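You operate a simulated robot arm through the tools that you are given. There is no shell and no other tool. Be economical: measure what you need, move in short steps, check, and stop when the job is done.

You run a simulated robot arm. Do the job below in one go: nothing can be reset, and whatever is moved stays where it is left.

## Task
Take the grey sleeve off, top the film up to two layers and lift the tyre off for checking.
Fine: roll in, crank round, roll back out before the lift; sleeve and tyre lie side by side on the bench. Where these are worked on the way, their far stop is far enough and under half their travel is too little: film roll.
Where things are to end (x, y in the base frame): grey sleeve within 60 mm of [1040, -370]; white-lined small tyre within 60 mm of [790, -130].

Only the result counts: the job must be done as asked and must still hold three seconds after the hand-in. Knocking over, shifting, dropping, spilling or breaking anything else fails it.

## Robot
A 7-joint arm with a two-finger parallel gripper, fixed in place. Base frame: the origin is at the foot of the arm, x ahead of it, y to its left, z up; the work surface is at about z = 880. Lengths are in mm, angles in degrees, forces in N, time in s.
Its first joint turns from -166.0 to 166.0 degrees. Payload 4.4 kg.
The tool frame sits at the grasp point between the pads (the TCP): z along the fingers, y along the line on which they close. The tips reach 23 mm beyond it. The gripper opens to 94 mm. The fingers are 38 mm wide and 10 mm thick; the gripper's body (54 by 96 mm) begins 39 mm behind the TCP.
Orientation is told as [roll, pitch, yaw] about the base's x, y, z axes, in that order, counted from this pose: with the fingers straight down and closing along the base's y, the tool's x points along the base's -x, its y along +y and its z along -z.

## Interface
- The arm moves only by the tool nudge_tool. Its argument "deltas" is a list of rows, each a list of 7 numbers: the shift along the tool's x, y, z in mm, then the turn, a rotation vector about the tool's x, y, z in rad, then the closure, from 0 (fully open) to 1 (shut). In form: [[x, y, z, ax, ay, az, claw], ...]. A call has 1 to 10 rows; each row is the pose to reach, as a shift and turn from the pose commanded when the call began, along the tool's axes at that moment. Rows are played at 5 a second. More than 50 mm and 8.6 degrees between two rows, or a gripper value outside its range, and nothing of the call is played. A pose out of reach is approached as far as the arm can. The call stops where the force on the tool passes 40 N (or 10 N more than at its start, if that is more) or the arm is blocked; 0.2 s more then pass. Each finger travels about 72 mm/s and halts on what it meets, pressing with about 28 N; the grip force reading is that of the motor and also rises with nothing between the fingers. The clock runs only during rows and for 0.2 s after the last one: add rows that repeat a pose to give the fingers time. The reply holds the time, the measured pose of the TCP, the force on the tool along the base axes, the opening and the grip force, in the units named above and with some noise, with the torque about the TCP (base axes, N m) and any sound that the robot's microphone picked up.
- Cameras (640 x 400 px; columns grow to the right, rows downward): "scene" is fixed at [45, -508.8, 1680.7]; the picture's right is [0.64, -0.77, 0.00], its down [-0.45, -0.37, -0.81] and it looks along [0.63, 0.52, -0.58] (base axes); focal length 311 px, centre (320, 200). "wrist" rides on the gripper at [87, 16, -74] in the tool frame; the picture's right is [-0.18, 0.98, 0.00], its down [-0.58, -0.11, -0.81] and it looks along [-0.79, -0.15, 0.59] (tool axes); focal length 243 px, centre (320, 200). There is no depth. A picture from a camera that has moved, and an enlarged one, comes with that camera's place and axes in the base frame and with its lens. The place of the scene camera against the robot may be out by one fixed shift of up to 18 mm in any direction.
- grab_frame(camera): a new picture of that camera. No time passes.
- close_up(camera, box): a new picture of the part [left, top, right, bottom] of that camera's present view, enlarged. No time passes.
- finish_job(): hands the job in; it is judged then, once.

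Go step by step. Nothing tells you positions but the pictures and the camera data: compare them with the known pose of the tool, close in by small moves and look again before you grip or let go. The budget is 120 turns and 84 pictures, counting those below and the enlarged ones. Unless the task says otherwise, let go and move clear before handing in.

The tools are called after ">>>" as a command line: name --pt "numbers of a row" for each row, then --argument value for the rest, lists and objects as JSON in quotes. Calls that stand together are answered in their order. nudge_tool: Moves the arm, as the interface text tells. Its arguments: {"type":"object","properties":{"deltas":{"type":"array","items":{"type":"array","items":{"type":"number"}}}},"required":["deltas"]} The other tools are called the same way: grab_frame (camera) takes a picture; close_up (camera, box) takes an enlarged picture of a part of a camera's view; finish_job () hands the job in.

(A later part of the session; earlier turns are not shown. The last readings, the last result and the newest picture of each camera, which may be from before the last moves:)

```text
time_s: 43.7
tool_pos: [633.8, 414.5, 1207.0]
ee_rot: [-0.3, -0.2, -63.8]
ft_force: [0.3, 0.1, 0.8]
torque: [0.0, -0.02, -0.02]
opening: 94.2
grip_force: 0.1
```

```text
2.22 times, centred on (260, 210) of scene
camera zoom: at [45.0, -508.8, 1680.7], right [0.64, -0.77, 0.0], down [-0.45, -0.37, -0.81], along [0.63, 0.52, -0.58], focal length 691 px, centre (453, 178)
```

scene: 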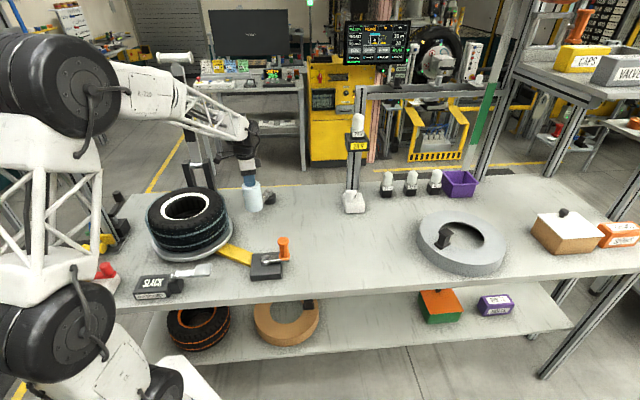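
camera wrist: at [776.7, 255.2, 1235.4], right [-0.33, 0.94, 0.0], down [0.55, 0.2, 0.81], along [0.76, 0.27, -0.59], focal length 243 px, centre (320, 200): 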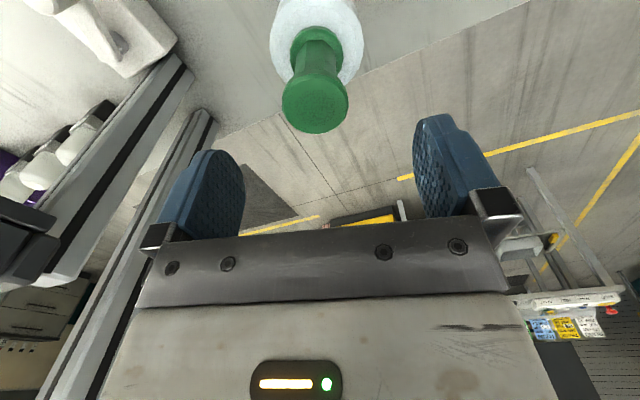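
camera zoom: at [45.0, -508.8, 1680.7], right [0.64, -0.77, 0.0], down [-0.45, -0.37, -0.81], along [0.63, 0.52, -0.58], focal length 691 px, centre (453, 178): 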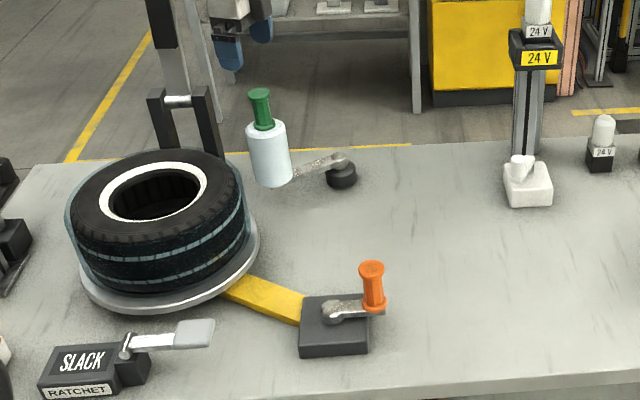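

The roll stays in. Now moving to view the orange crank at about (527,38).

>>> nudge_tool --pt "-26 -34.4 0 0 0 -0.1117 0" --pt "-52 -68.8 0 0 0 -0.2234 0" --pt "-78 -103.2 0 0 0 -0.335 0" --pt "-104 -137.6 0 0 0 -0.447 0" --pt "-130 -172 0 0 0 -0.5585 0" --pt "-156 -206.4 18 0 0 -0.67 0" --pt "-182 -240.8 36 0 0 -0.782 0" --pt "-208 -275.2 54 0 0 -0.8936 0" --pt "-234 -309.6 72 0 0 -1.005 0" --pt "-260 -344 90 0 0 -1.117 0"

>>> grab_frame --camera "wrist"

>>> close_up --camera "scene" --box '[130, 170, 310, 300]'

```text
time_s: 45.9
tool_pos: [440.5, 26.9, 1118.6]
ee_rot: [-0.3, 0.1, 0.4]
ft_force: [-1.0, -0.5, 0.7]
torque: [0.02, 0.0, 0.01]
opening: 94.0
grip_force: 0.1
```

```text
45 pictures are left
camera wrist: at [354.8, 42.5, 1193.1], right [0.18, 0.98, 0.0], down [0.58, -0.1, 0.81], along [0.79, -0.15, -0.59], focal length 243 px, centre (320, 200)
```

wrist: 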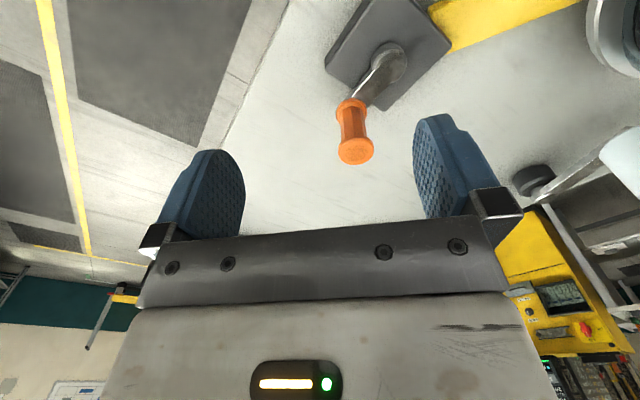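

```text
3.08 times, centred on (220, 235) of scene
camera zoom: at [45.0, -508.8, 1680.7], right [0.64, -0.77, 0.0], down [-0.45, -0.37, -0.81], along [0.63, 0.52, -0.58], focal length 957 px, centre (628, 92)
```

zoom: 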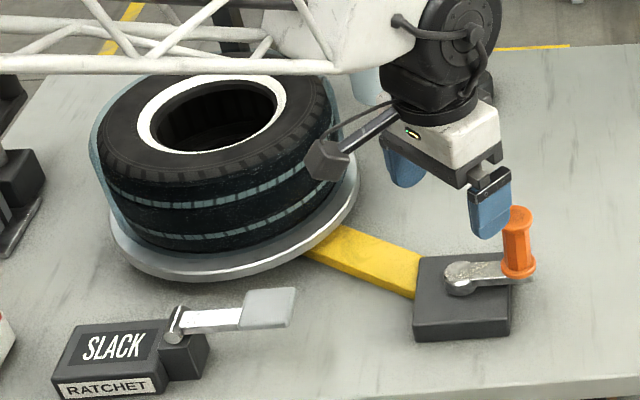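

>>> close_up --camera "wrist" --box '[300, 0, 480, 180]'

>>> close_up --camera "scene" --box '[230, 225, 310, 290]'

```text
2.22 times, centred on (390, 90) of wrist
camera zoom: at [354.8, 42.5, 1193.1], right [0.18, 0.98, 0.0], down [0.58, -0.1, 0.81], along [0.79, -0.15, -0.59], focal length 539 px, centre (164, 444)
```

zoom: 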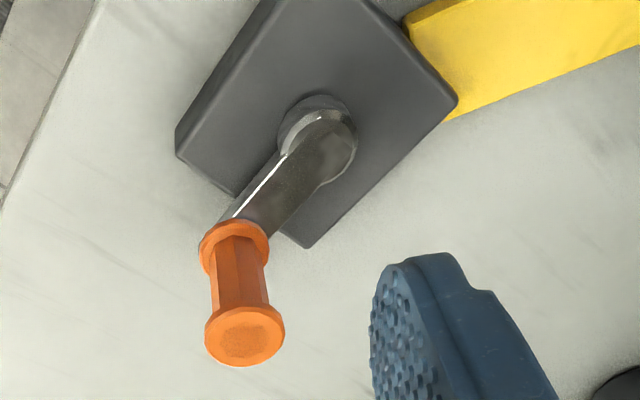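

```text
6.15 times, centred on (270, 258) of scene
camera zoom: at [45.0, -508.8, 1680.7], right [0.64, -0.77, 0.0], down [-0.45, -0.37, -0.81], along [0.63, 0.52, -0.58], focal length 1914 px, centre (628, -154)
```

zoom: 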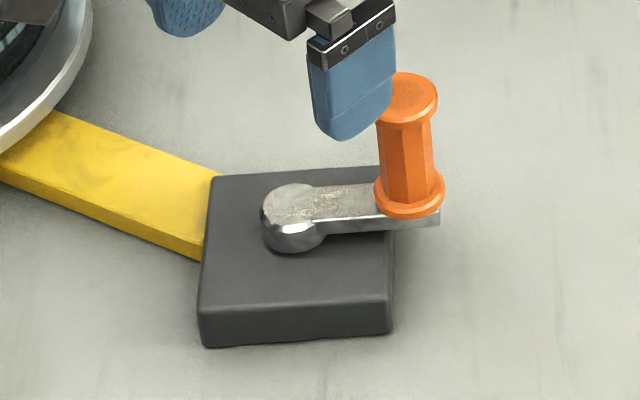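

Knob: top at (539,47,997); axle at (487,90), radius ≈68. Moving over it, descending and gripping.

>>> nudge_tool --pt "-49 10 0 0 0 0 0" --pt "-98.6 19.3 0 0 0 0 0" --pt "-98.6 19.3 45 0 0 0 0" --pt "-98.6 19.3 90 0 0 0 0" --pt "-98.6 19.3 125 0 0 0 0" --pt "-98.6 19.3 149 0 0 0 0"

>>> grab_frame --camera "wrist"

```text
refused: row 2 steps farther than a row can; nothing moved
```

```text
41 pictures are left
camera wrist: at [354.8, 42.5, 1193.1], right [0.18, 0.98, 0.0], down [0.58, -0.1, 0.81], along [0.79, -0.15, -0.59], focal length 243 px, centre (320, 200)
```

wrist: 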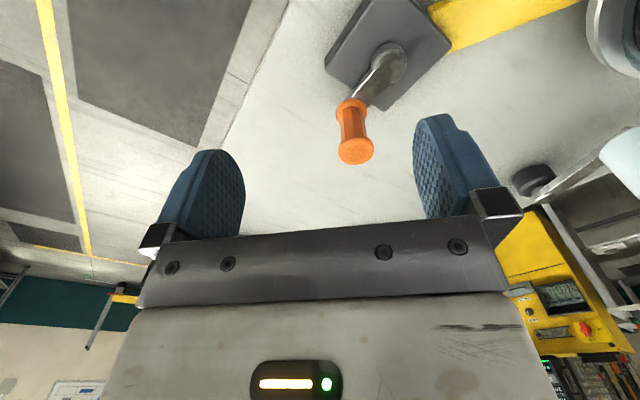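

The call was refused for a slightly too long step; resending with smaller steps.

>>> nudge_tool --pt "-35 7 0 0 0 0 0" --pt "-70 13 0 0 0 0 0" --pt "-98.6 19.3 0 0 0 0 0" --pt "-98.6 19.3 45 0 0 0 0" --pt "-98.6 19.3 90 0 0 0 0"

>>> grab_frame --camera "wrist"

```text
time_s: 47.1
tool_pos: [537.8, 46.9, 1027.1]
ee_rot: [-0.2, 0.0, 0.2]
ft_force: [-0.4, 0.1, 0.2]
torque: [0.01, -0.01, -0.02]
opening: 94.2
grip_force: 0.0
```

```text
40 pictures are left
camera wrist: at [453.2, 62.4, 1102.5], right [0.18, 0.98, 0.0], down [0.58, -0.1, 0.81], along [0.79, -0.15, -0.59], focal length 243 px, centre (320, 200)
```

wrist: 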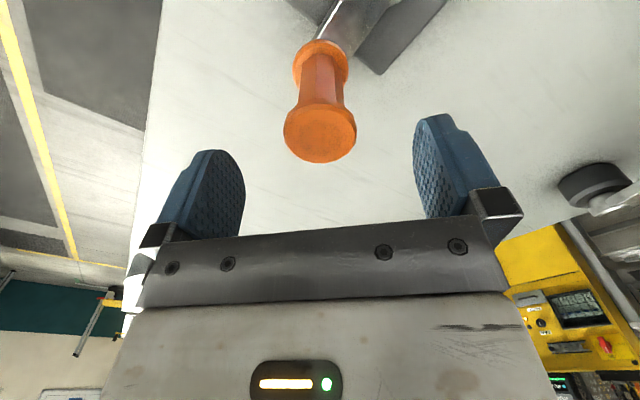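

Aligned. Descending and gripping.

>>> nudge_tool --pt "0.5 0 30 0 0 0 0" --pt "0.5 0 60 0 0 0 0" --pt "0.5 0 60 0 0 0 0.5" --pt "0.5 0 60 0 0 0 1" --pt "0.5 0 60 0 0 0 1" --pt "0.5 0 60 0 0 0 1"

```text
time_s: 48.5
tool_pos: [538.1, 46.5, 966.4]
ee_rot: [-0.2, 0.2, 0.3]
ft_force: [-20.5, 25.0, 4.1]
torque: [-0.79, -0.65, -0.42]
opening: 28.2
grip_force: 44.4
```

>>> nudge_tool --pt "1.5 2 0 0 0 0 1" --pt "5 -2 0 0 0 0 1" --pt "9.2 -5.8 0 0 0 0 1" --pt "13.7 -9.2 0 0 0 0 1" --pt "18.5 -12.3 0 0 0 0 1"

>>> close_up --camera "scene" --box '[130, 170, 310, 300]'

```text
time_s: 49.0
tool_pos: [538.5, 45.8, 967.3]
ee_rot: [-0.3, 0.1, 0.1]
ft_force: [13.5, -8.8, -8.4]
torque: [0.37, 0.4, -0.28]
opening: 28.5
grip_force: 44.2
stopped in row 2: the force on the tool passed its limit at 47 N (the readings are from after the stop); the commanded pose is now the measured one
```

```text
3.08 times, centred on (220, 235) of scene
camera zoom: at [45.0, -508.8, 1680.7], right [0.64, -0.77, 0.0], down [-0.45, -0.37, -0.81], along [0.63, 0.52, -0.58], focal length 957 px, centre (628, 92)
```

zoom: 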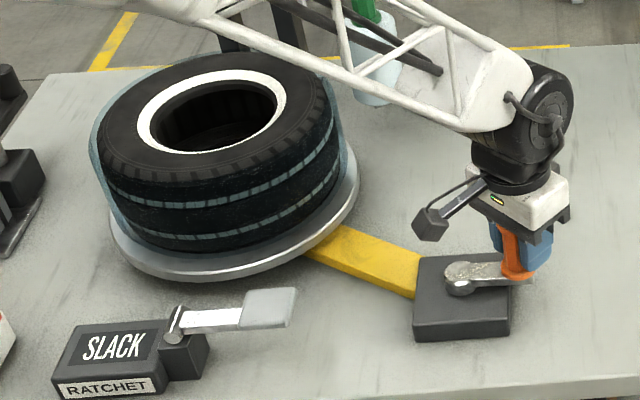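

>>> nudge_tool --pt "-1 -0.8 0 0 0 0 1" --pt "-3.2 2.2 0 0 0 0 1" --pt "-5 5.1 0 0 0 0 1" --pt "-8.3 10.2 0 0 0 0 1"

```text
time_s: 49.7
tool_pos: [542.7, 50.7, 967.4]
ee_rot: [-0.3, 0.0, 0.3]
ft_force: [8.4, -17.3, -5.8]
torque: [0.62, 0.26, 0.61]
opening: 28.1
grip_force: 45.0
stopped in row 3: the force on the tool passed its limit at 46 N (the readings are from after the stop); the commanded pose is now the measured one
```

>>> nudge_tool --pt "-1.2 -1 0 0 0 0 1" --pt "-2.8 1.3 0 0 0 0 1" --pt "-4.3 3.7 0 0 0 0 1" --pt "-5.8 6.4 0 0 0 0 1" --pt "-7.2 9.1 0 0 0 0 1"

>>> close_up --camera "scene" --box '[130, 170, 310, 300]'

```text
time_s: 50.7
tool_pos: [548.5, 54.5, 966.3]
ee_rot: [-0.4, -0.1, 0.2]
ft_force: [10.1, -14.2, -4.8]
torque: [0.56, 0.28, 0.44]
opening: 28.9
grip_force: 45.2
stopped in row 4: the force on the tool passed its limit at 46 N (the readings are from after the stop); the commanded pose is now the measured one
```

```text
3.08 times, centred on (220, 235) of scene
camera zoom: at [45.0, -508.8, 1680.7], right [0.64, -0.77, 0.0], down [-0.45, -0.37, -0.81], along [0.63, 0.52, -0.58], focal length 957 px, centre (628, 92)
```

zoom: 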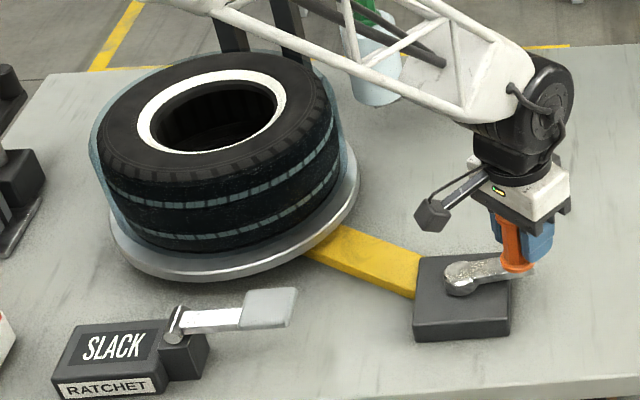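

>>> nudge_tool --pt "-1.3 -0.8 0 0 0 0 1" --pt "-1.3 -0.8 0 0 0 0 1" --pt "-2.8 1.8 0 0 0 0 1" --pt "-2.8 1.8 0 0 0 0 1"

```text
time_s: 51.7
tool_pos: [550.2, 55.6, 967.8]
ee_rot: [-0.4, -0.1, 0.2]
ft_force: [-10.9, -1.4, -8.6]
torque: [0.06, -0.44, 0.32]
opening: 28.8
grip_force: 45.1
```

It turns counter-clockwise, but a rigid grip fights the arc. I'll loosen the fingers to a cage (36 mm) and align them tangentially so the knob can slide radially while being pushed.

>>> nudge_tool --pt "0 0 0 0 0 0 0.617" --pt "0 0 0 0 0 0 0.617" --pt "3 -0.4 0 0 0 0.13 0.617" --pt "6.5 -0.8 0 0 0 0.27 0.617" --pt "6.5 -0.8 0 0 0 0.41 0.617" --pt "6.5 -0.8 0 0 0 0.544 0.617"

>>> grab_frame --camera "wrist"

```text
time_s: 53.1
tool_pos: [544.5, 56.1, 966.7]
ee_rot: [-0.3, -0.2, -31.0]
ft_force: [-0.4, 2.8, 0.0]
torque: [-0.07, 0.0, -0.01]
opening: 36.6
grip_force: 1.0
```

```text
37 pictures are left
camera wrist: at [479.3, 114.4, 1042.0], right [0.67, 0.75, 0.0], down [0.44, -0.39, 0.81], along [0.6, -0.54, -0.59], focal length 243 px, centre (320, 200)
```

wrist: 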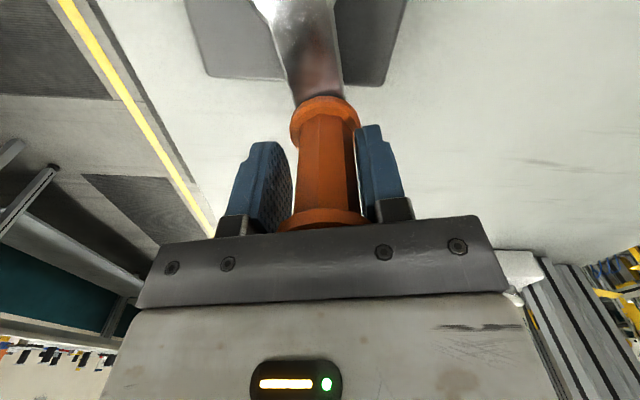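

The knob sits nicely inside the cage. Sweeping counter-clockwise with yaw following the crank.

>>> nudge_tool --pt "3.6 10.1 0 0 0 -0.14 0.617" --pt "5.5 18.8 0 0 0 -0.279 0.617" --pt "8.5 27.2 0 0 0 -0.419 0.617" --pt "12.7 35.1 0 0 0 -0.5585 0.617" --pt "18 42.3 0 0 0 -0.698 0.617"

>>> grab_frame --camera "wrist"

```text
time_s: 54.3
tool_pos: [552.0, 101.3, 967.3]
ee_rot: [-0.3, 0.0, 9.1]
ft_force: [-0.2, 0.0, -0.4]
torque: [0.02, -0.01, -0.04]
opening: 36.1
grip_force: 0.0
```

```text
36 pictures are left
camera wrist: at [463.6, 104.2, 1041.7], right [0.03, 1.0, -0.01], down [0.59, -0.01, 0.81], along [0.81, -0.02, -0.59], focal length 243 px, centre (320, 200)
```

wrist: 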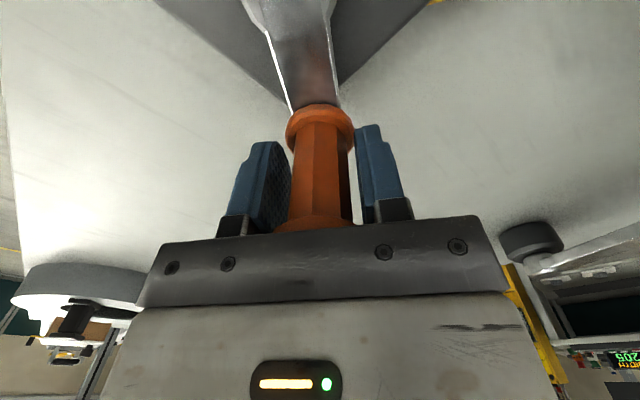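

>>> nudge_tool --pt "0.7 9.4 0 0 0 -0.148 0.617" --pt "2.8 18.7 0 0 0 -0.296 0.617" --pt "6.2 27.5 0 0 0 -0.444 0.617" --pt "10.9 35.7 0 0 0 -0.592 0.617" --pt "16.7 43.2 0 0 0 -0.74 0.617" --pt "23.6 49.7 0 0 0 -0.888 0.617" --pt "31.4 55.1 0 0 0 -1.036 0.617" --pt "39.8 59.3 0 0 0 -1.184 0.617" --pt "48.8 62.2 0 0 0 -1.332 0.617" --pt "58.2 63.7 0 0 0 -1.48 0.617"

>>> grab_frame --camera "wrist"

```text
time_s: 56.5
tool_pos: [482.4, 155.8, 966.6]
ee_rot: [0.0, 0.4, 93.9]
ft_force: [-0.1, -0.7, 0.1]
torque: [-0.02, 0.01, -0.03]
opening: 36.1
grip_force: 0.0
```

```text
35 pictures are left
camera wrist: at [473.4, 67.4, 1042.6], right [-0.99, 0.12, 0.0], down [0.07, 0.59, 0.8], along [0.09, 0.8, -0.6], focal length 243 px, centre (320, 200)
```

wrist: 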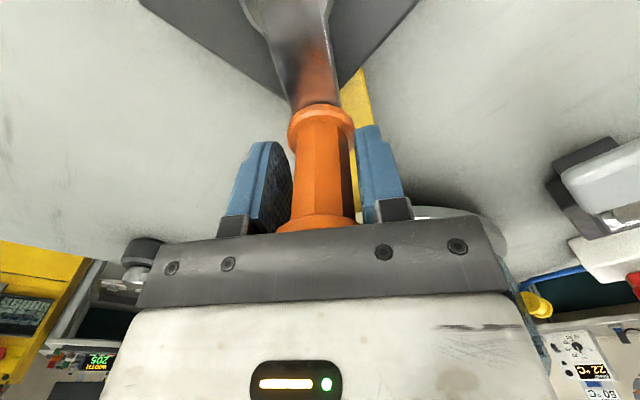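

>>> nudge_tool --pt "0.7 9.4 0 0 0 -0.148 0.617" --pt "2.8 18.7 0 0 0 -0.296 0.617" --pt "6.2 27.5 0 0 0 -0.444 0.617" --pt "10.9 35.7 0 0 0 -0.592 0.617" --pt "16.7 43.2 0 0 0 -0.74 0.617"

>>> grab_frame --camera "scene"

```text
time_s: 57.7
tool_pos: [440.2, 135.1, 967.0]
ee_rot: [0.2, 0.2, 136.3]
ft_force: [0.5, -0.2, -0.5]
torque: [0.03, 0.02, 0.0]
opening: 35.9
grip_force: 0.0
```

```text
34 pictures are left
```

scene: 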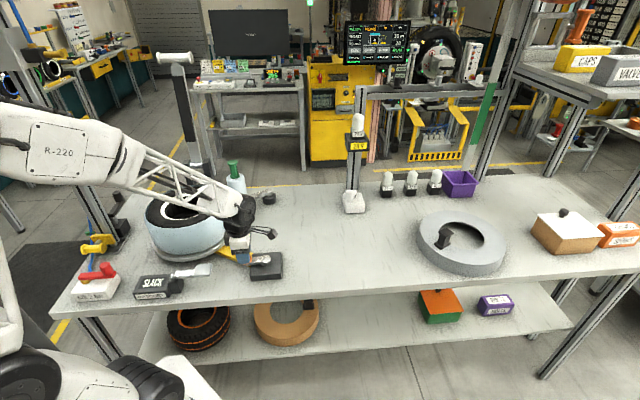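

>>> close_up --camera "scene" --box '[130, 150, 290, 290]'

```text
2.86 times, centred on (210, 220) of scene
camera zoom: at [45.0, -508.8, 1680.7], right [0.64, -0.77, 0.0], down [-0.45, -0.37, -0.81], along [0.63, 0.52, -0.58], focal length 889 px, centre (634, 143)
```

zoom: 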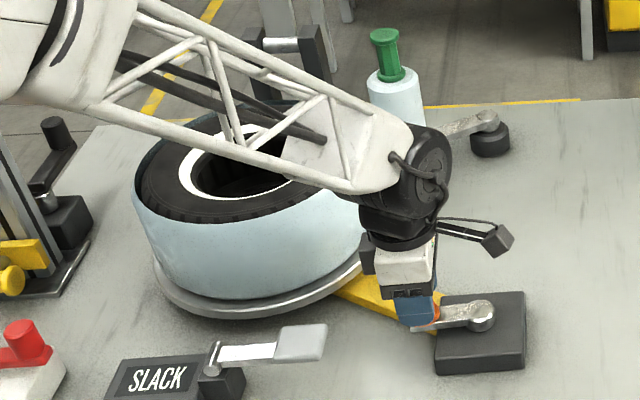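

>>> close_up --camera "scene" --box '[155, 175, 235, 265]'

>>> grab_frame --camera "wrist"

```text
4.44 times, centred on (195, 220) of scene
camera zoom: at [45.0, -508.8, 1680.7], right [0.64, -0.77, 0.0], down [-0.45, -0.37, -0.81], along [0.63, 0.52, -0.58], focal length 1382 px, centre (876, 111)
```

zoom: 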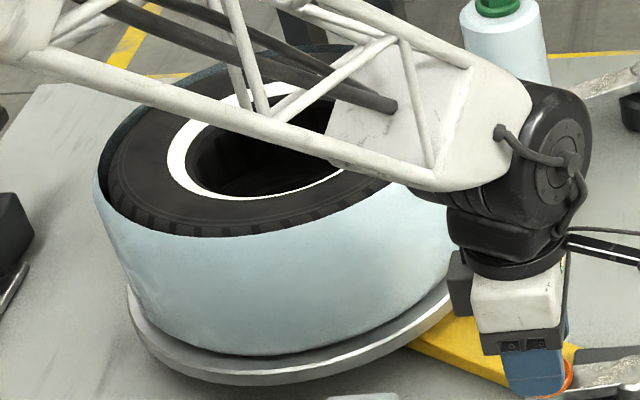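

```text
31 pictures are left
camera wrist: at [492.7, 63.3, 1041.8], right [-0.81, -0.58, 0.0], down [-0.35, 0.49, 0.8], along [-0.47, 0.65, -0.6], focal length 243 px, centre (320, 200)
```

wrist: 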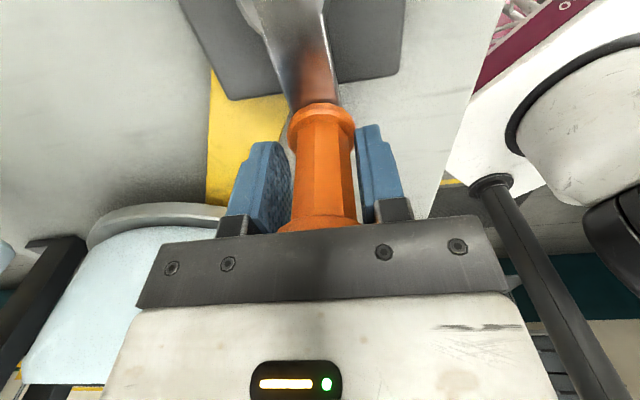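

The film side turned from translucent to opaque, so cranking lays film. I'll continue toward one full round, watching for a stop and for film changes.

>>> nudge_tool --pt "0.7 9.4 0 0 0 -0.148 0.617" --pt "2.8 18.7 0 0 0 -0.296 0.617" --pt "6.2 27.5 0 0 0 -0.444 0.617" --pt "10.9 35.7 0 0 0 -0.592 0.617"

>>> close_up --camera "scene" --box '[130, 150, 290, 290]'

```text
time_s: 58.7
tool_pos: [423.1, 102.0, 967.7]
ee_rot: [0.4, 0.0, 170.3]
ft_force: [-0.1, 0.3, -0.4]
torque: [-0.01, 0.0, -0.01]
opening: 35.9
grip_force: 0.0
```

```text
2.86 times, centred on (210, 220) of scene
camera zoom: at [45.0, -508.8, 1680.7], right [0.64, -0.77, 0.0], down [-0.45, -0.37, -0.81], along [0.63, 0.52, -0.58], focal length 889 px, centre (634, 143)
```

zoom: 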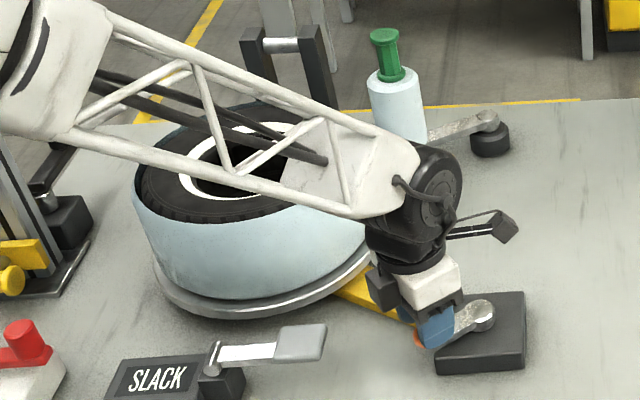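

>>> nudge_tool --pt "1 11.1 0 0 0 0 0.617" --pt "3.9 21.9 0 0 0 0 0.617" --pt "8.6 32 0 0 0 0 0.617" --pt "15 41.1 0 0 0 0 0.617"

>>> grab_frame --camera "wrist"

```text
time_s: 59.7
tool_pos: [432.0, 60.2, 967.0]
ee_rot: [0.3, 0.1, 170.1]
ft_force: [0.5, -0.4, 0.2]
torque: [-0.02, 0.01, 0.01]
opening: 36.1
grip_force: 0.0
```

```text
29 pictures are left
camera wrist: at [515.2, 28.7, 1042.2], right [-0.35, -0.94, 0.01], down [-0.55, 0.21, 0.8], along [-0.76, 0.28, -0.59], focal length 243 px, centre (320, 200)
```

wrist: 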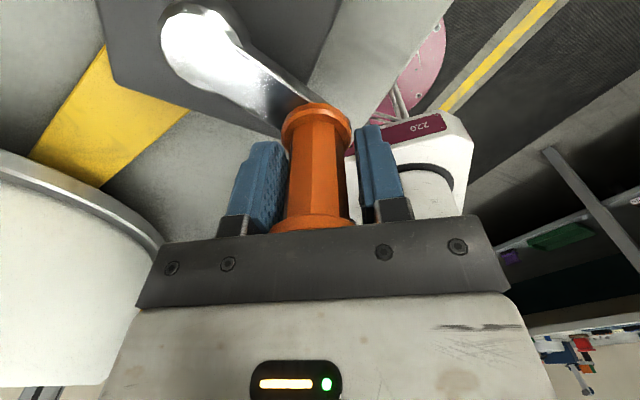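

Knob at ≈210° now. Releasing, rising, and turning the wrist back for a regrip to finish the round.

>>> nudge_tool --pt "15 41.1 0 0 0 0 0" --pt "0 0 0 0 0 0 0" --pt "0 0 -35 0 0 0 0"

```text
time_s: 60.5
tool_pos: [431.7, 60.3, 1001.7]
ee_rot: [0.4, 0.0, 170.1]
ft_force: [-0.1, -0.1, 0.3]
torque: [-0.01, 0.03, -0.02]
opening: 94.3
grip_force: 0.0
```

I mistakenly included a sideways shift in the first row; checking where the knob is now.

>>> grab_frame --camera "wrist"

>>> close_up --camera "scene" --box '[130, 150, 310, 300]'

```text
28 pictures are left
camera wrist: at [515.2, 29.6, 1076.8], right [-0.35, -0.94, 0.01], down [-0.55, 0.21, 0.81], along [-0.76, 0.28, -0.59], focal length 243 px, centre (320, 200)
```

wrist: 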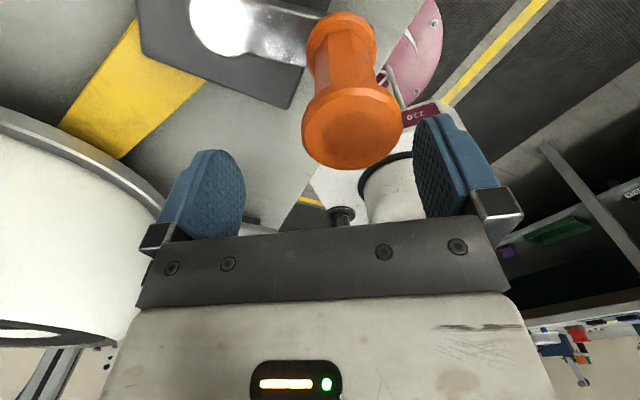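

```text
2.67 times, centred on (220, 225) of scene
camera zoom: at [45.0, -508.8, 1680.7], right [0.64, -0.77, 0.0], down [-0.45, -0.37, -0.81], along [0.63, 0.52, -0.58], focal length 830 px, centre (587, 133)
```

zoom: 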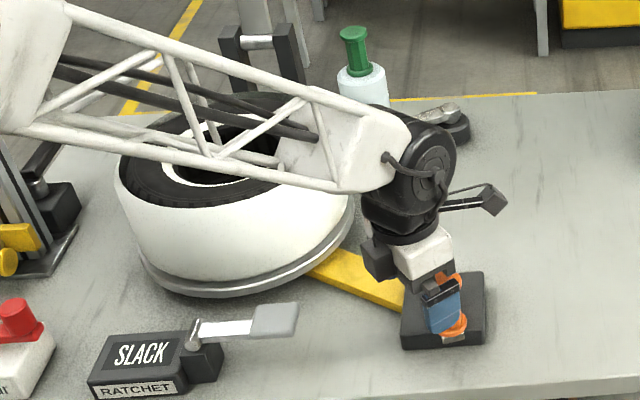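

>>> close_up --camera "scene" --box '[330, 10, 430, 75]'

>>> close_up --camera "scene" --box '[155, 175, 235, 265]'

```text
6.15 times, centred on (380, 42) of scene
camera zoom: at [45.0, -508.8, 1680.7], right [0.64, -0.77, 0.0], down [-0.45, -0.37, -0.81], along [0.63, 0.52, -0.58], focal length 1914 px, centre (-49, 1169)
```

zoom: 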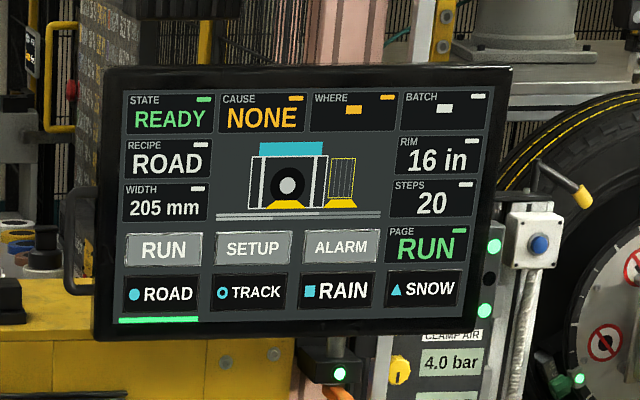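

```text
4.44 times, centred on (195, 220) of scene
camera zoom: at [45.0, -508.8, 1680.7], right [0.64, -0.77, 0.0], down [-0.45, -0.37, -0.81], along [0.63, 0.52, -0.58], focal length 1382 px, centre (876, 111)
```

zoom: 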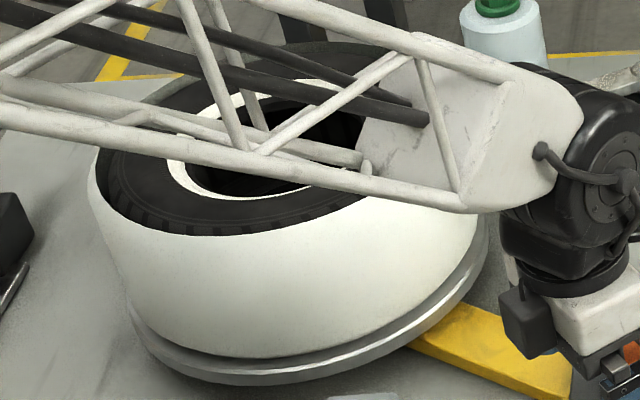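

The film went translucent → pale blue → white as I cranked; white likely means one layer too many. I'll regrip and try turning the crank back a little to see whether the film reverts.

>>> nudge_tool --pt "0 0 -35 0 0 0 0" --pt "-10 7 -35 0 0 0.145 0" --pt "-15 14 -35 0 0 0.29 0" --pt "-15 22.9 -35 0 0 0.435 0" --pt "-15 22.9 -35 0 0 0.58 0" --pt "-15 22.9 -35 0 0 0.725 0" --pt "-15 22.9 -35 0 0 0.87 0" --pt "-15 22.9 -35 0 0 1.015 0" --pt "-15 22.9 -35 0 0 1.16 0" --pt "-15 22.9 -35 0 0 1.305 0"

```text
time_s: 62.7
tool_pos: [413.5, 39.8, 1037.4]
ee_rot: [-0.1, 0.4, 95.3]
ft_force: [0.1, 0.1, -0.3]
torque: [0.0, -0.02, 0.01]
opening: 94.0
grip_force: 0.0
```

>>> nudge_tool --pt "0.5 -6 0 0 0 0.14 0" --pt "1 -12 0 0 0 0.28 0" --pt "1.5 -18 0 0 0 0.42 0" --pt "2 -24 0 0 0 0.56 0" --pt "2.5 -30 0 0 0 0.7 0" --pt "2.9 -36.9 0 0 0 0.82 0"

>>> grab_frame --camera "wrist"

```text
time_s: 64.1
tool_pos: [451.3, 40.0, 1037.7]
ee_rot: [-0.4, 0.1, 48.3]
ft_force: [-0.1, -0.1, 0.2]
torque: [-0.04, 0.0, 0.02]
opening: 93.9
grip_force: 0.1
```

```text
24 pictures are left
camera wrist: at [381.5, -13.4, 1113.1], right [-0.61, 0.79, -0.01], down [0.47, 0.37, 0.8], along [0.64, 0.49, -0.59], focal length 243 px, centre (320, 200)
```

wrist: 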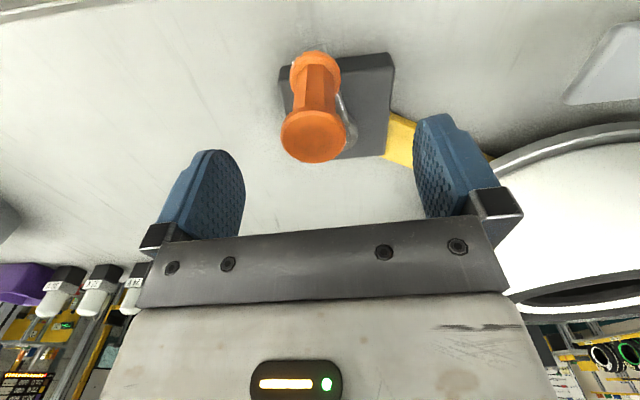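

Knob is at ≈240°. Descending with a loose cage for a reverse test.

>>> nudge_tool --pt "-4 -5 0 0 0 0 0" --pt "-4 -5 35 0 0 0 0" --pt "-4 -5 70 0 0 0 0" --pt "-4 -5 70 0 0 0 0.4" --pt "-4 -5 70 0 0 0 0.617" --pt "-4 -5 70 0 0 0 0.617"

>>> grab_frame --camera "wrist"

```text
time_s: 65.5
tool_pos: [456.1, 39.7, 967.2]
ee_rot: [-0.2, 0.3, 48.4]
ft_force: [0.1, 0.0, -0.1]
torque: [-0.02, 0.03, 0.04]
opening: 35.7
grip_force: 0.0
```

```text
23 pictures are left
camera wrist: at [387.4, -15.0, 1041.5], right [-0.61, 0.79, -0.01], down [0.47, 0.37, 0.8], along [0.64, 0.49, -0.59], focal length 243 px, centre (320, 200)
```

wrist: 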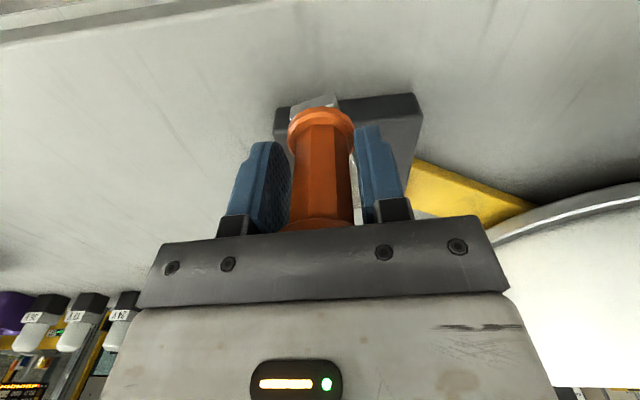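

Caged. Turning gently clockwise about 32°.

>>> nudge_tool --pt "0.6 4.3 0 0 0 0.07 0.617" --pt "1.2 8.6 0 0 0 0.14 0.617" --pt "1.2 12.9 0 0 0 0.21 0.617" --pt "1.2 17.2 0 0 0 0.28 0.617" --pt "0.6 21.5 0 0 0 0.35 0.617" --pt "0 25.8 0 0 0 0.42 0.617" --pt "-2.3 34.1 0 0 0 0.55 0.617"

>>> close_up --camera "scene" --box '[130, 150, 310, 300]'

```text
time_s: 67.1
tool_pos: [432.3, 64.0, 968.6]
ee_rot: [-0.3, 0.1, 16.8]
ft_force: [0.0, 0.5, -0.3]
torque: [0.01, -0.02, 0.0]
opening: 35.9
grip_force: 0.1
```

```text
2.67 times, centred on (220, 225) of scene
camera zoom: at [45.0, -508.8, 1680.7], right [0.64, -0.77, 0.0], down [-0.45, -0.37, -0.81], along [0.63, 0.52, -0.58], focal length 830 px, centre (587, 133)
```

zoom: 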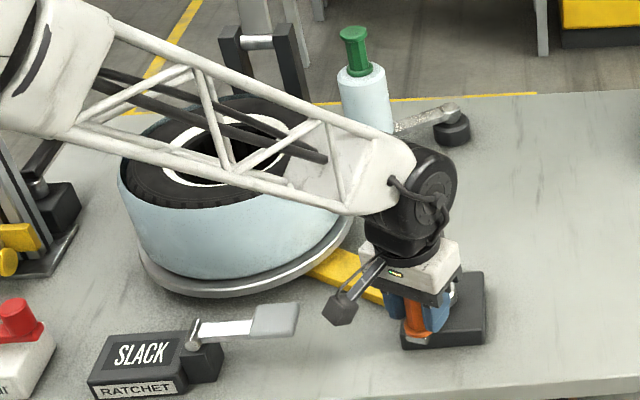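

The film reverted to pale blue, so the layer count follows the crank angle and is reversible. To be sure which state is "one layer", I'll turn the crank back toward its start and see whether there is a lower state.

>>> nudge_tool --pt "1.1 9 0 0 0 0.13 0.617" --pt "0.9 18.1 0 0 0 0.26 0.617" --pt "-0.6 27 0 0 0 0.39 0.617" --pt "-3.5 35.6 0 0 0 0.52 0.617" --pt "-7.5 43.7 0 0 0 0.65 0.617" --pt "-12.8 51.2 0 0 0 0.78 0.617" --pt "-19 57.8 0 0 0 0.91 0.617" --pt "-26.1 63.4 0 0 0 1.04 0.617" --pt "-34 67.9 0 0 0 1.17 0.617" --pt "-42.5 71.2 0 0 0 1.3 0.617"

```text
time_s: 69.3
tool_pos: [454.4, 144.9, 964.5]
ee_rot: [-0.1, -0.3, -57.6]
ft_force: [2.7, 2.6, 5.5]
torque: [0.03, 0.08, -0.08]
opening: 35.8
grip_force: 0.1
```

>>> nudge_tool --pt "-0.4 8.6 0 0 0 0.1 0.617" --pt "-1.9 17.1 0 0 0 0.2 0.617" --pt "-4.7 25.3 0 0 0 0.3 0.617" --pt "-8.5 33.1 0 0 0 0.4 0.617" --pt "-13.4 40.2 0 0 0 0.5 0.617" --pt "-19.2 46.6 0 0 0 0.6 0.617" --pt "-25.9 52.1 0 0 0 0.7 0.617" --pt "-33.3 56.6 0 0 0 0.8 0.617"

>>> grab_frame --camera "scene"

```text
time_s: 71.1
tool_pos: [519.0, 146.1, 966.6]
ee_rot: [0.1, -0.3, -103.6]
ft_force: [-0.4, 0.4, 0.4]
torque: [0.01, 0.02, 0.01]
opening: 36.4
grip_force: 0.1
```

```text
21 pictures are left
```

scene: 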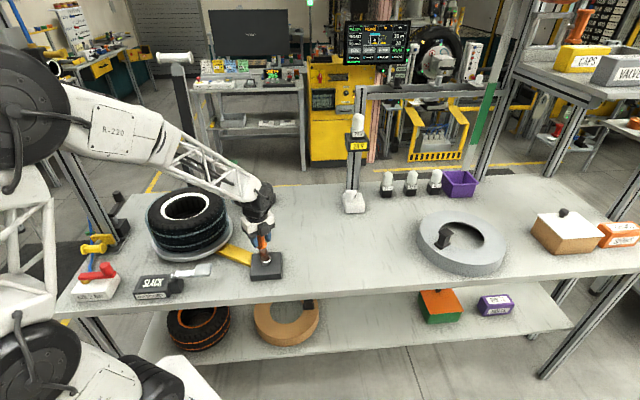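

At about 100° of travel the film is clear again, so the bands are clear (one layer, the start), pale blue (two), white (three). I'll crank forward to the middle of the pale-blue band.

>>> nudge_tool --pt "2 -9.5 0 0 0 -0.12 0.617" --pt "2.5 -19.2 0 0 0 -0.24 0.617" --pt "1.4 -28.9 0 0 0 -0.36 0.617" --pt "-1.1 -38.3 0 0 0 -0.48 0.617" --pt "-5.1 -47.2 0 0 0 -0.6 0.617" --pt "-10.4 -55.3 0 0 0 -0.72 0.617" --pt "-16.9 -62.5 0 0 0 -0.84 0.617" --pt "-24.5 -68.7 0 0 0 -0.96 0.617" --pt "-32.9 -73.5 0 0 0 -1.08 0.617" --pt "-41 -76.7 0 0 0 -1.2 0.617"

>>> close_up --camera "scene" --box '[130, 150, 310, 300]'

```text
time_s: 73.3
tool_pos: [433.9, 123.9, 966.6]
ee_rot: [-0.3, -0.2, -34.6]
ft_force: [1.0, -0.9, -0.8]
torque: [-0.01, -0.01, -0.03]
opening: 35.6
grip_force: 0.1
```

```text
2.67 times, centred on (220, 225) of scene
camera zoom: at [45.0, -508.8, 1680.7], right [0.64, -0.77, 0.0], down [-0.45, -0.37, -0.81], along [0.63, 0.52, -0.58], focal length 830 px, centre (587, 133)
```

zoom: 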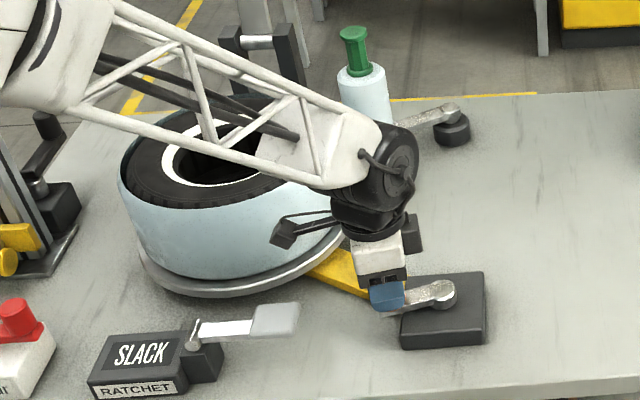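

Pale blue (two layers). Opening, rising, and moving back to the roll handle.

>>> nudge_tool --pt "0 0 0 0 0 0 0.3" --pt "0 0 0 0 0 0 0" --pt "0 0 0 0 0 0 0" --pt "0 0 -40 0 0 0 0" --pt "0 0 -85 0 0 0 0" --pt "0 0 -130 0 0 0 0" --pt "0 0 -175 0 0 0 0" --pt "0 0 -220 0 0 0 0" --pt "0 0 -240 0 0 0 0"

>>> nudge_tool --pt "0 44 0 0 0 0.064 0" --pt "0 88 0 0 0 0.128 0" --pt "0 132 0 0 0 0.19 0" --pt "0 176 0 0 0 0.255 0" --pt "0 220 0 0 0 0.319 0" --pt "0 264 0 0 0 0.383 0" --pt "0 308 0 0 0 0.446 0" --pt "0 352 0 0 0 0.51 0"

>>> grab_frame --camera "wrist"

>>> close_up --camera "scene" --box '[130, 150, 310, 300]'

```text
time_s: 75.3
tool_pos: [433.2, 126.2, 1206.1]
ee_rot: [-0.2, -0.3, -34.7]
ft_force: [0.2, 0.5, -0.1]
torque: [0.01, -0.01, 0.03]
opening: 94.1
grip_force: 0.0
```

```text
time_s: 77.1
tool_pos: [634.6, 416.0, 1203.3]
ee_rot: [-0.2, -0.3, -64.1]
ft_force: [-0.8, 0.2, 0.4]
torque: [0.02, -0.03, 0.03]
opening: 94.1
grip_force: 0.0
```

```text
19 pictures are left
camera wrist: at [612.6, 500.6, 1278.5], right [0.96, 0.27, 0.0], down [0.16, -0.57, 0.81], along [0.21, -0.78, -0.59], focal length 243 px, centre (320, 200)
```

wrist: 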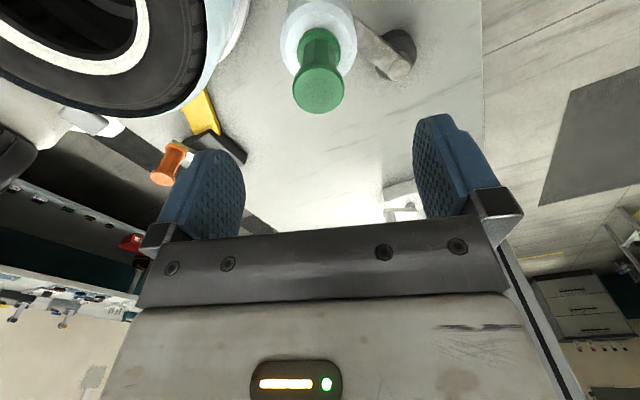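

```text
2.67 times, centred on (220, 225) of scene
camera zoom: at [45.0, -508.8, 1680.7], right [0.64, -0.77, 0.0], down [-0.45, -0.37, -0.81], along [0.63, 0.52, -0.58], focal length 830 px, centre (587, 133)
```

zoom: 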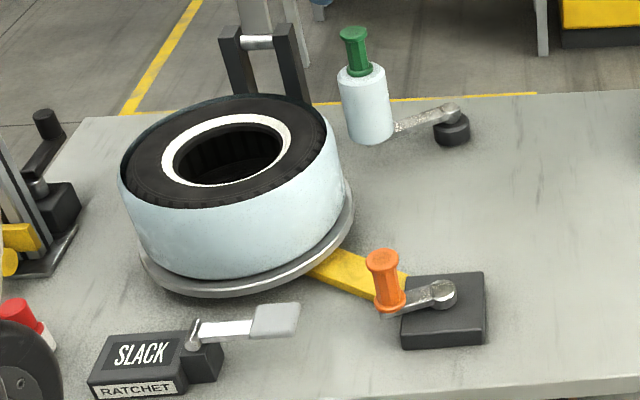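

Everything as left, handle at (634,412). Turning the wrist so the fingers close tangentially, then descending for a loose cage grip.

>>> nudge_tool --pt "-2.7 -1.3 0 0 0 -0.137 0" --pt "-2.7 -1.3 0 0 0 -0.274 0" --pt "-2.7 -1.3 0 0 0 -0.41 0" --pt "-2.7 -1.3 0 0 0 -0.547 0" --pt "-2.7 -1.3 0 0 0 -0.684 0" --pt "-2.7 -1.3 0 0 0 -0.82 0" --pt "-2.7 -1.3 45 0 0 -0.82 0" --pt "-2.7 -1.3 90 0 0 -0.82 0" --pt "-2.7 -1.3 126 0 0 -0.82 0"

>>> nudge_tool --pt "0 0 0 0 0 0 0.4" --pt "0 0 0 0 0 0 0.617" --pt "0 0 0 0 0 0 0.617" --pt "0 0 0 0 0 0 0.617"

>>> grab_frame --camera "wrist"

```text
time_s: 79.1
tool_pos: [634.6, 412.8, 1079.7]
ee_rot: [-0.3, -0.1, -17.0]
ft_force: [0.5, 0.3, 0.6]
torque: [0.02, -0.03, 0.0]
opening: 93.8
grip_force: 0.0
```

```text
time_s: 80.1
tool_pos: [634.0, 411.1, 1077.7]
ee_rot: [-0.4, 0.0, -16.9]
ft_force: [-5.9, -11.1, 0.2]
torque: [0.38, -0.11, -0.08]
opening: 41.8
grip_force: 6.4
```

```text
17 pictures are left
camera wrist: at [557.3, 452.2, 1153.2], right [0.46, 0.89, -0.01], down [0.52, -0.27, 0.81], along [0.71, -0.38, -0.59], focal length 243 px, centre (320, 200)
```

wrist: 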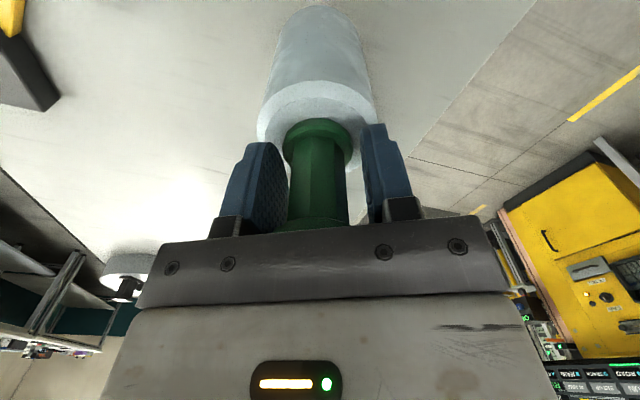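

>>> nudge_tool --pt "-0.1 -8 0 0 0 -0.06 0.617" --pt "-0.1 -17 0 0 0 -0.131 0.617" --pt "-3.2 -33.7 0 0 0 -0.262 0.617" --pt "-8.3 -49.9 0 0 0 -0.393 0.617" --pt "-15.6 -65.3 0 0 0 -0.524 0.617" --pt "-24.8 -79.6 0 0 0 -0.655 0.617"

>>> grab_frame --camera "wrist"

```text
time_s: 81.5
tool_pos: [633.9, 326.9, 1079.6]
ee_rot: [-0.2, 0.2, 20.7]
ft_force: [-7.2, -1.3, -17.9]
torque: [0.02, -0.25, -0.14]
opening: 37.4
grip_force: 44.8
```

```text
16 pictures are left
camera wrist: at [549.2, 312.1, 1154.4], right [-0.17, 0.98, -0.01], down [0.58, 0.11, 0.8], along [0.79, 0.14, -0.59], focal length 243 px, centre (320, 200)
```

wrist: 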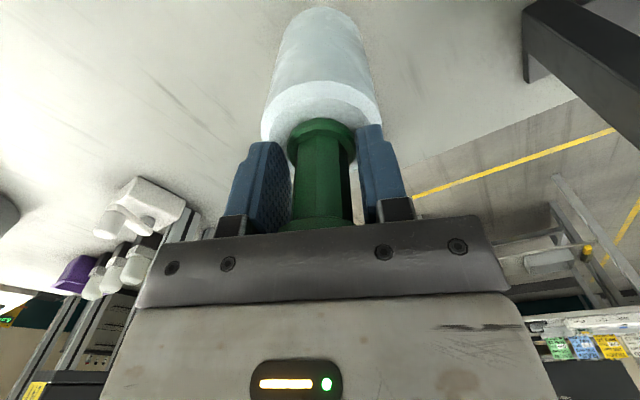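

>>> nudge_tool --pt "0 0 0 0 0 0 0.57" --pt "-0.8 -17 0 0 0 -0.131 0.57" --pt "-3.8 -33.7 0 0 0 -0.262 0.57" --pt "-8.9 -49.9 0 0 0 -0.393 0.57" --pt "-16.1 -65.3 0 0 0 -0.524 0.57" --pt "-25.2 -79.7 0 0 0 -0.655 0.57" --pt "-36.2 -92.7 0 0 0 -0.786 0.57" --pt "-48.7 -104.2 0 0 0 -0.917 0.57" --pt "-62.7 -113.9 0 0 0 -1.048 0.57"

```text
time_s: 83.5
tool_pos: [733.6, 242.6, 1081.5]
ee_rot: [-0.2, 0.3, 80.8]
ft_force: [-1.2, 0.5, -0.3]
torque: [0.0, -0.02, -0.01]
opening: 41.0
grip_force: 0.7
```

>>> nudge_tool --pt "-0.8 -17 0 0 0 -0.131 0.57" --pt "-3.8 -33.7 0 0 0 -0.262 0.57" --pt "-8.9 -49.9 0 0 0 -0.393 0.57" --pt "-16.1 -65.3 0 0 0 -0.524 0.57" --pt "-25.2 -79.7 0 0 0 -0.655 0.57" --pt "-36.2 -92.7 0 0 0 -0.786 0.57" --pt "-48.7 -104.2 0 0 0 -0.917 0.57" --pt "-55.7 -109.4 0 0 0 -0.98 0.57"

>>> close_up --camera "scene" --box '[140, 110, 360, 280]'

```text
time_s: 85.3
tool_pos: [850.7, 281.5, 1081.3]
ee_rot: [0.2, 0.3, 136.9]
ft_force: [-1.1, -1.3, -0.6]
torque: [0.07, -0.04, 0.02]
opening: 40.9
grip_force: 0.6
```

```text
2.35 times, centred on (250, 195) of scene
camera zoom: at [45.0, -508.8, 1680.7], right [0.64, -0.77, 0.0], down [-0.45, -0.37, -0.81], along [0.63, 0.52, -0.58], focal length 732 px, centre (485, 212)
```

zoom: 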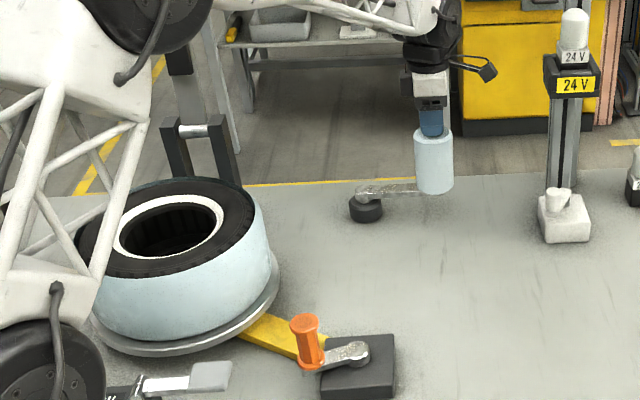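

Roll is nearly out; pushing a little further toward its outer stop.

>>> nudge_tool --pt "-0.2 -5 0 0 0 -0.04 0.57" --pt "-0.8 -10 0 0 0 -0.08 0.57" --pt "-1.6 -15 0 0 0 -0.11 0.57"

```text
time_s: 86.0
tool_pos: [857.1, 287.5, 1079.4]
ee_rot: [0.5, 0.1, 141.9]
ft_force: [-27.8, -25.2, 5.1]
torque: [0.82, -0.36, -0.14]
opening: 56.5
grip_force: 18.2
stopped in row 3: the force on the tool passed its limit at 44 N (the readings are from after the stop); the commanded pose is now the measured one
```

Outer stop reached. Releasing, rising, then moving toward the tyre.

>>> nudge_tool --pt "0 3 0 0 0 0 0.3" --pt "0 3 0 0 0 0 0" --pt "0 3 0 0 0 0 0" --pt "0 3 -40 0 0 0 0" --pt "0 3 -85 0 0 0 0" --pt "0 3 -130 0 0 0 0" --pt "0 3 -150 0 0 0 0"

>>> nudge_tool --pt "-35.7 28.9 0 0 0 0.012 0" --pt "-71.4 57.7 0 0 0 0.024 0" --pt "-107 86.6 0 0 0 0.036 0" --pt "-142.8 115.5 0 0 0 0.048 0" --pt "-178.5 144.4 0 0 0 0.06 0" --pt "-214 173 0 0 0 0.072 0" --pt "-250 202 0 0 0 0.084 0" --pt "-285.6 231 0 0 0 0.096 0" --pt "-321.3 259.8 0 0 0 0.108 0" --pt "-357 288.7 0 0 0 0.12 0"

>>> grab_frame --camera "wrist"

>>> grab_frame --camera "scene"

```text
time_s: 87.6
tool_pos: [857.2, 290.8, 1228.4]
ee_rot: [0.5, 0.1, 142.0]
ft_force: [0.0, -0.4, -0.7]
torque: [0.01, 0.0, 0.01]
opening: 94.2
grip_force: 0.1
```

```text
time_s: 89.8
tool_pos: [398.8, 280.4, 1231.3]
ee_rot: [0.5, 0.1, 135.1]
ft_force: [-0.4, -0.2, 0.4]
torque: [-0.02, 0.01, -0.01]
opening: 94.1
grip_force: 0.1
```

```text
14 pictures are left
camera wrist: at [449.4, 208.5, 1307.0], right [-0.82, -0.57, 0.01], down [-0.33, 0.49, 0.8], along [-0.46, 0.66, -0.6], focal length 243 px, centre (320, 200)
```

wrist: 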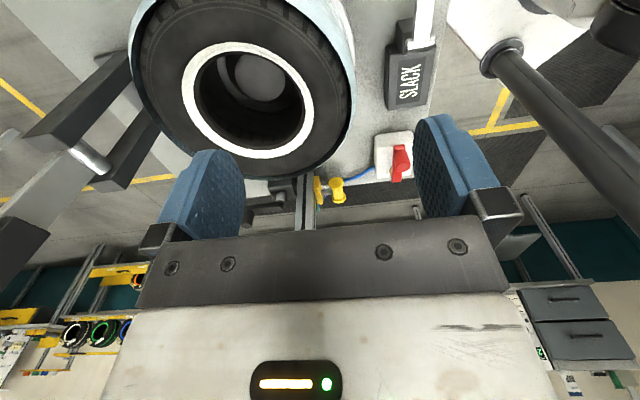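

```text
13 pictures are left
```

scene: 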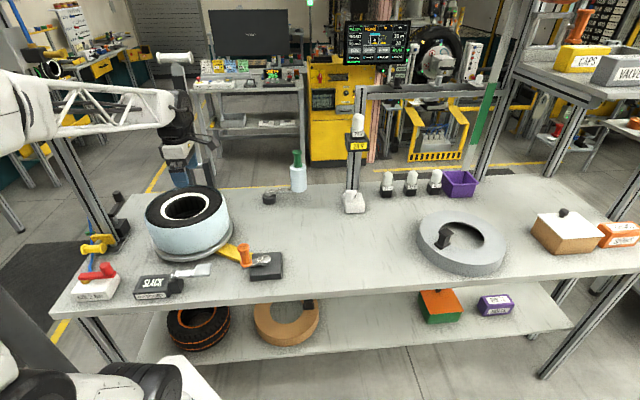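

Tyre centre looks to be about (419,402), white ring top. Moving closer to measure the wall for a radial grip on its near side.

>>> nudge_tool --pt "-5 4 40 0 0 0 0" --pt "-10 7 80 0 0 0 0" --pt "-13 9.5 111 0 0 0 0"

>>> grab_frame --camera "wrist"

```text
time_s: 90.6
tool_pos: [381.4, 282.8, 1120.3]
ee_rot: [0.3, 0.1, 135.1]
ft_force: [-0.2, -1.0, -0.8]
torque: [-0.02, -0.01, 0.0]
opening: 94.0
grip_force: 0.1
```

```text
12 pictures are left
camera wrist: at [433.1, 210.2, 1195.6], right [-0.82, -0.57, 0.01], down [-0.33, 0.49, 0.8], along [-0.46, 0.66, -0.6], focal length 243 px, centre (320, 200)
```

wrist: 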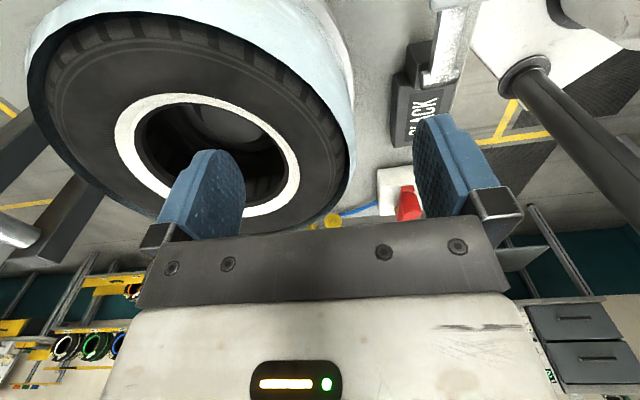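

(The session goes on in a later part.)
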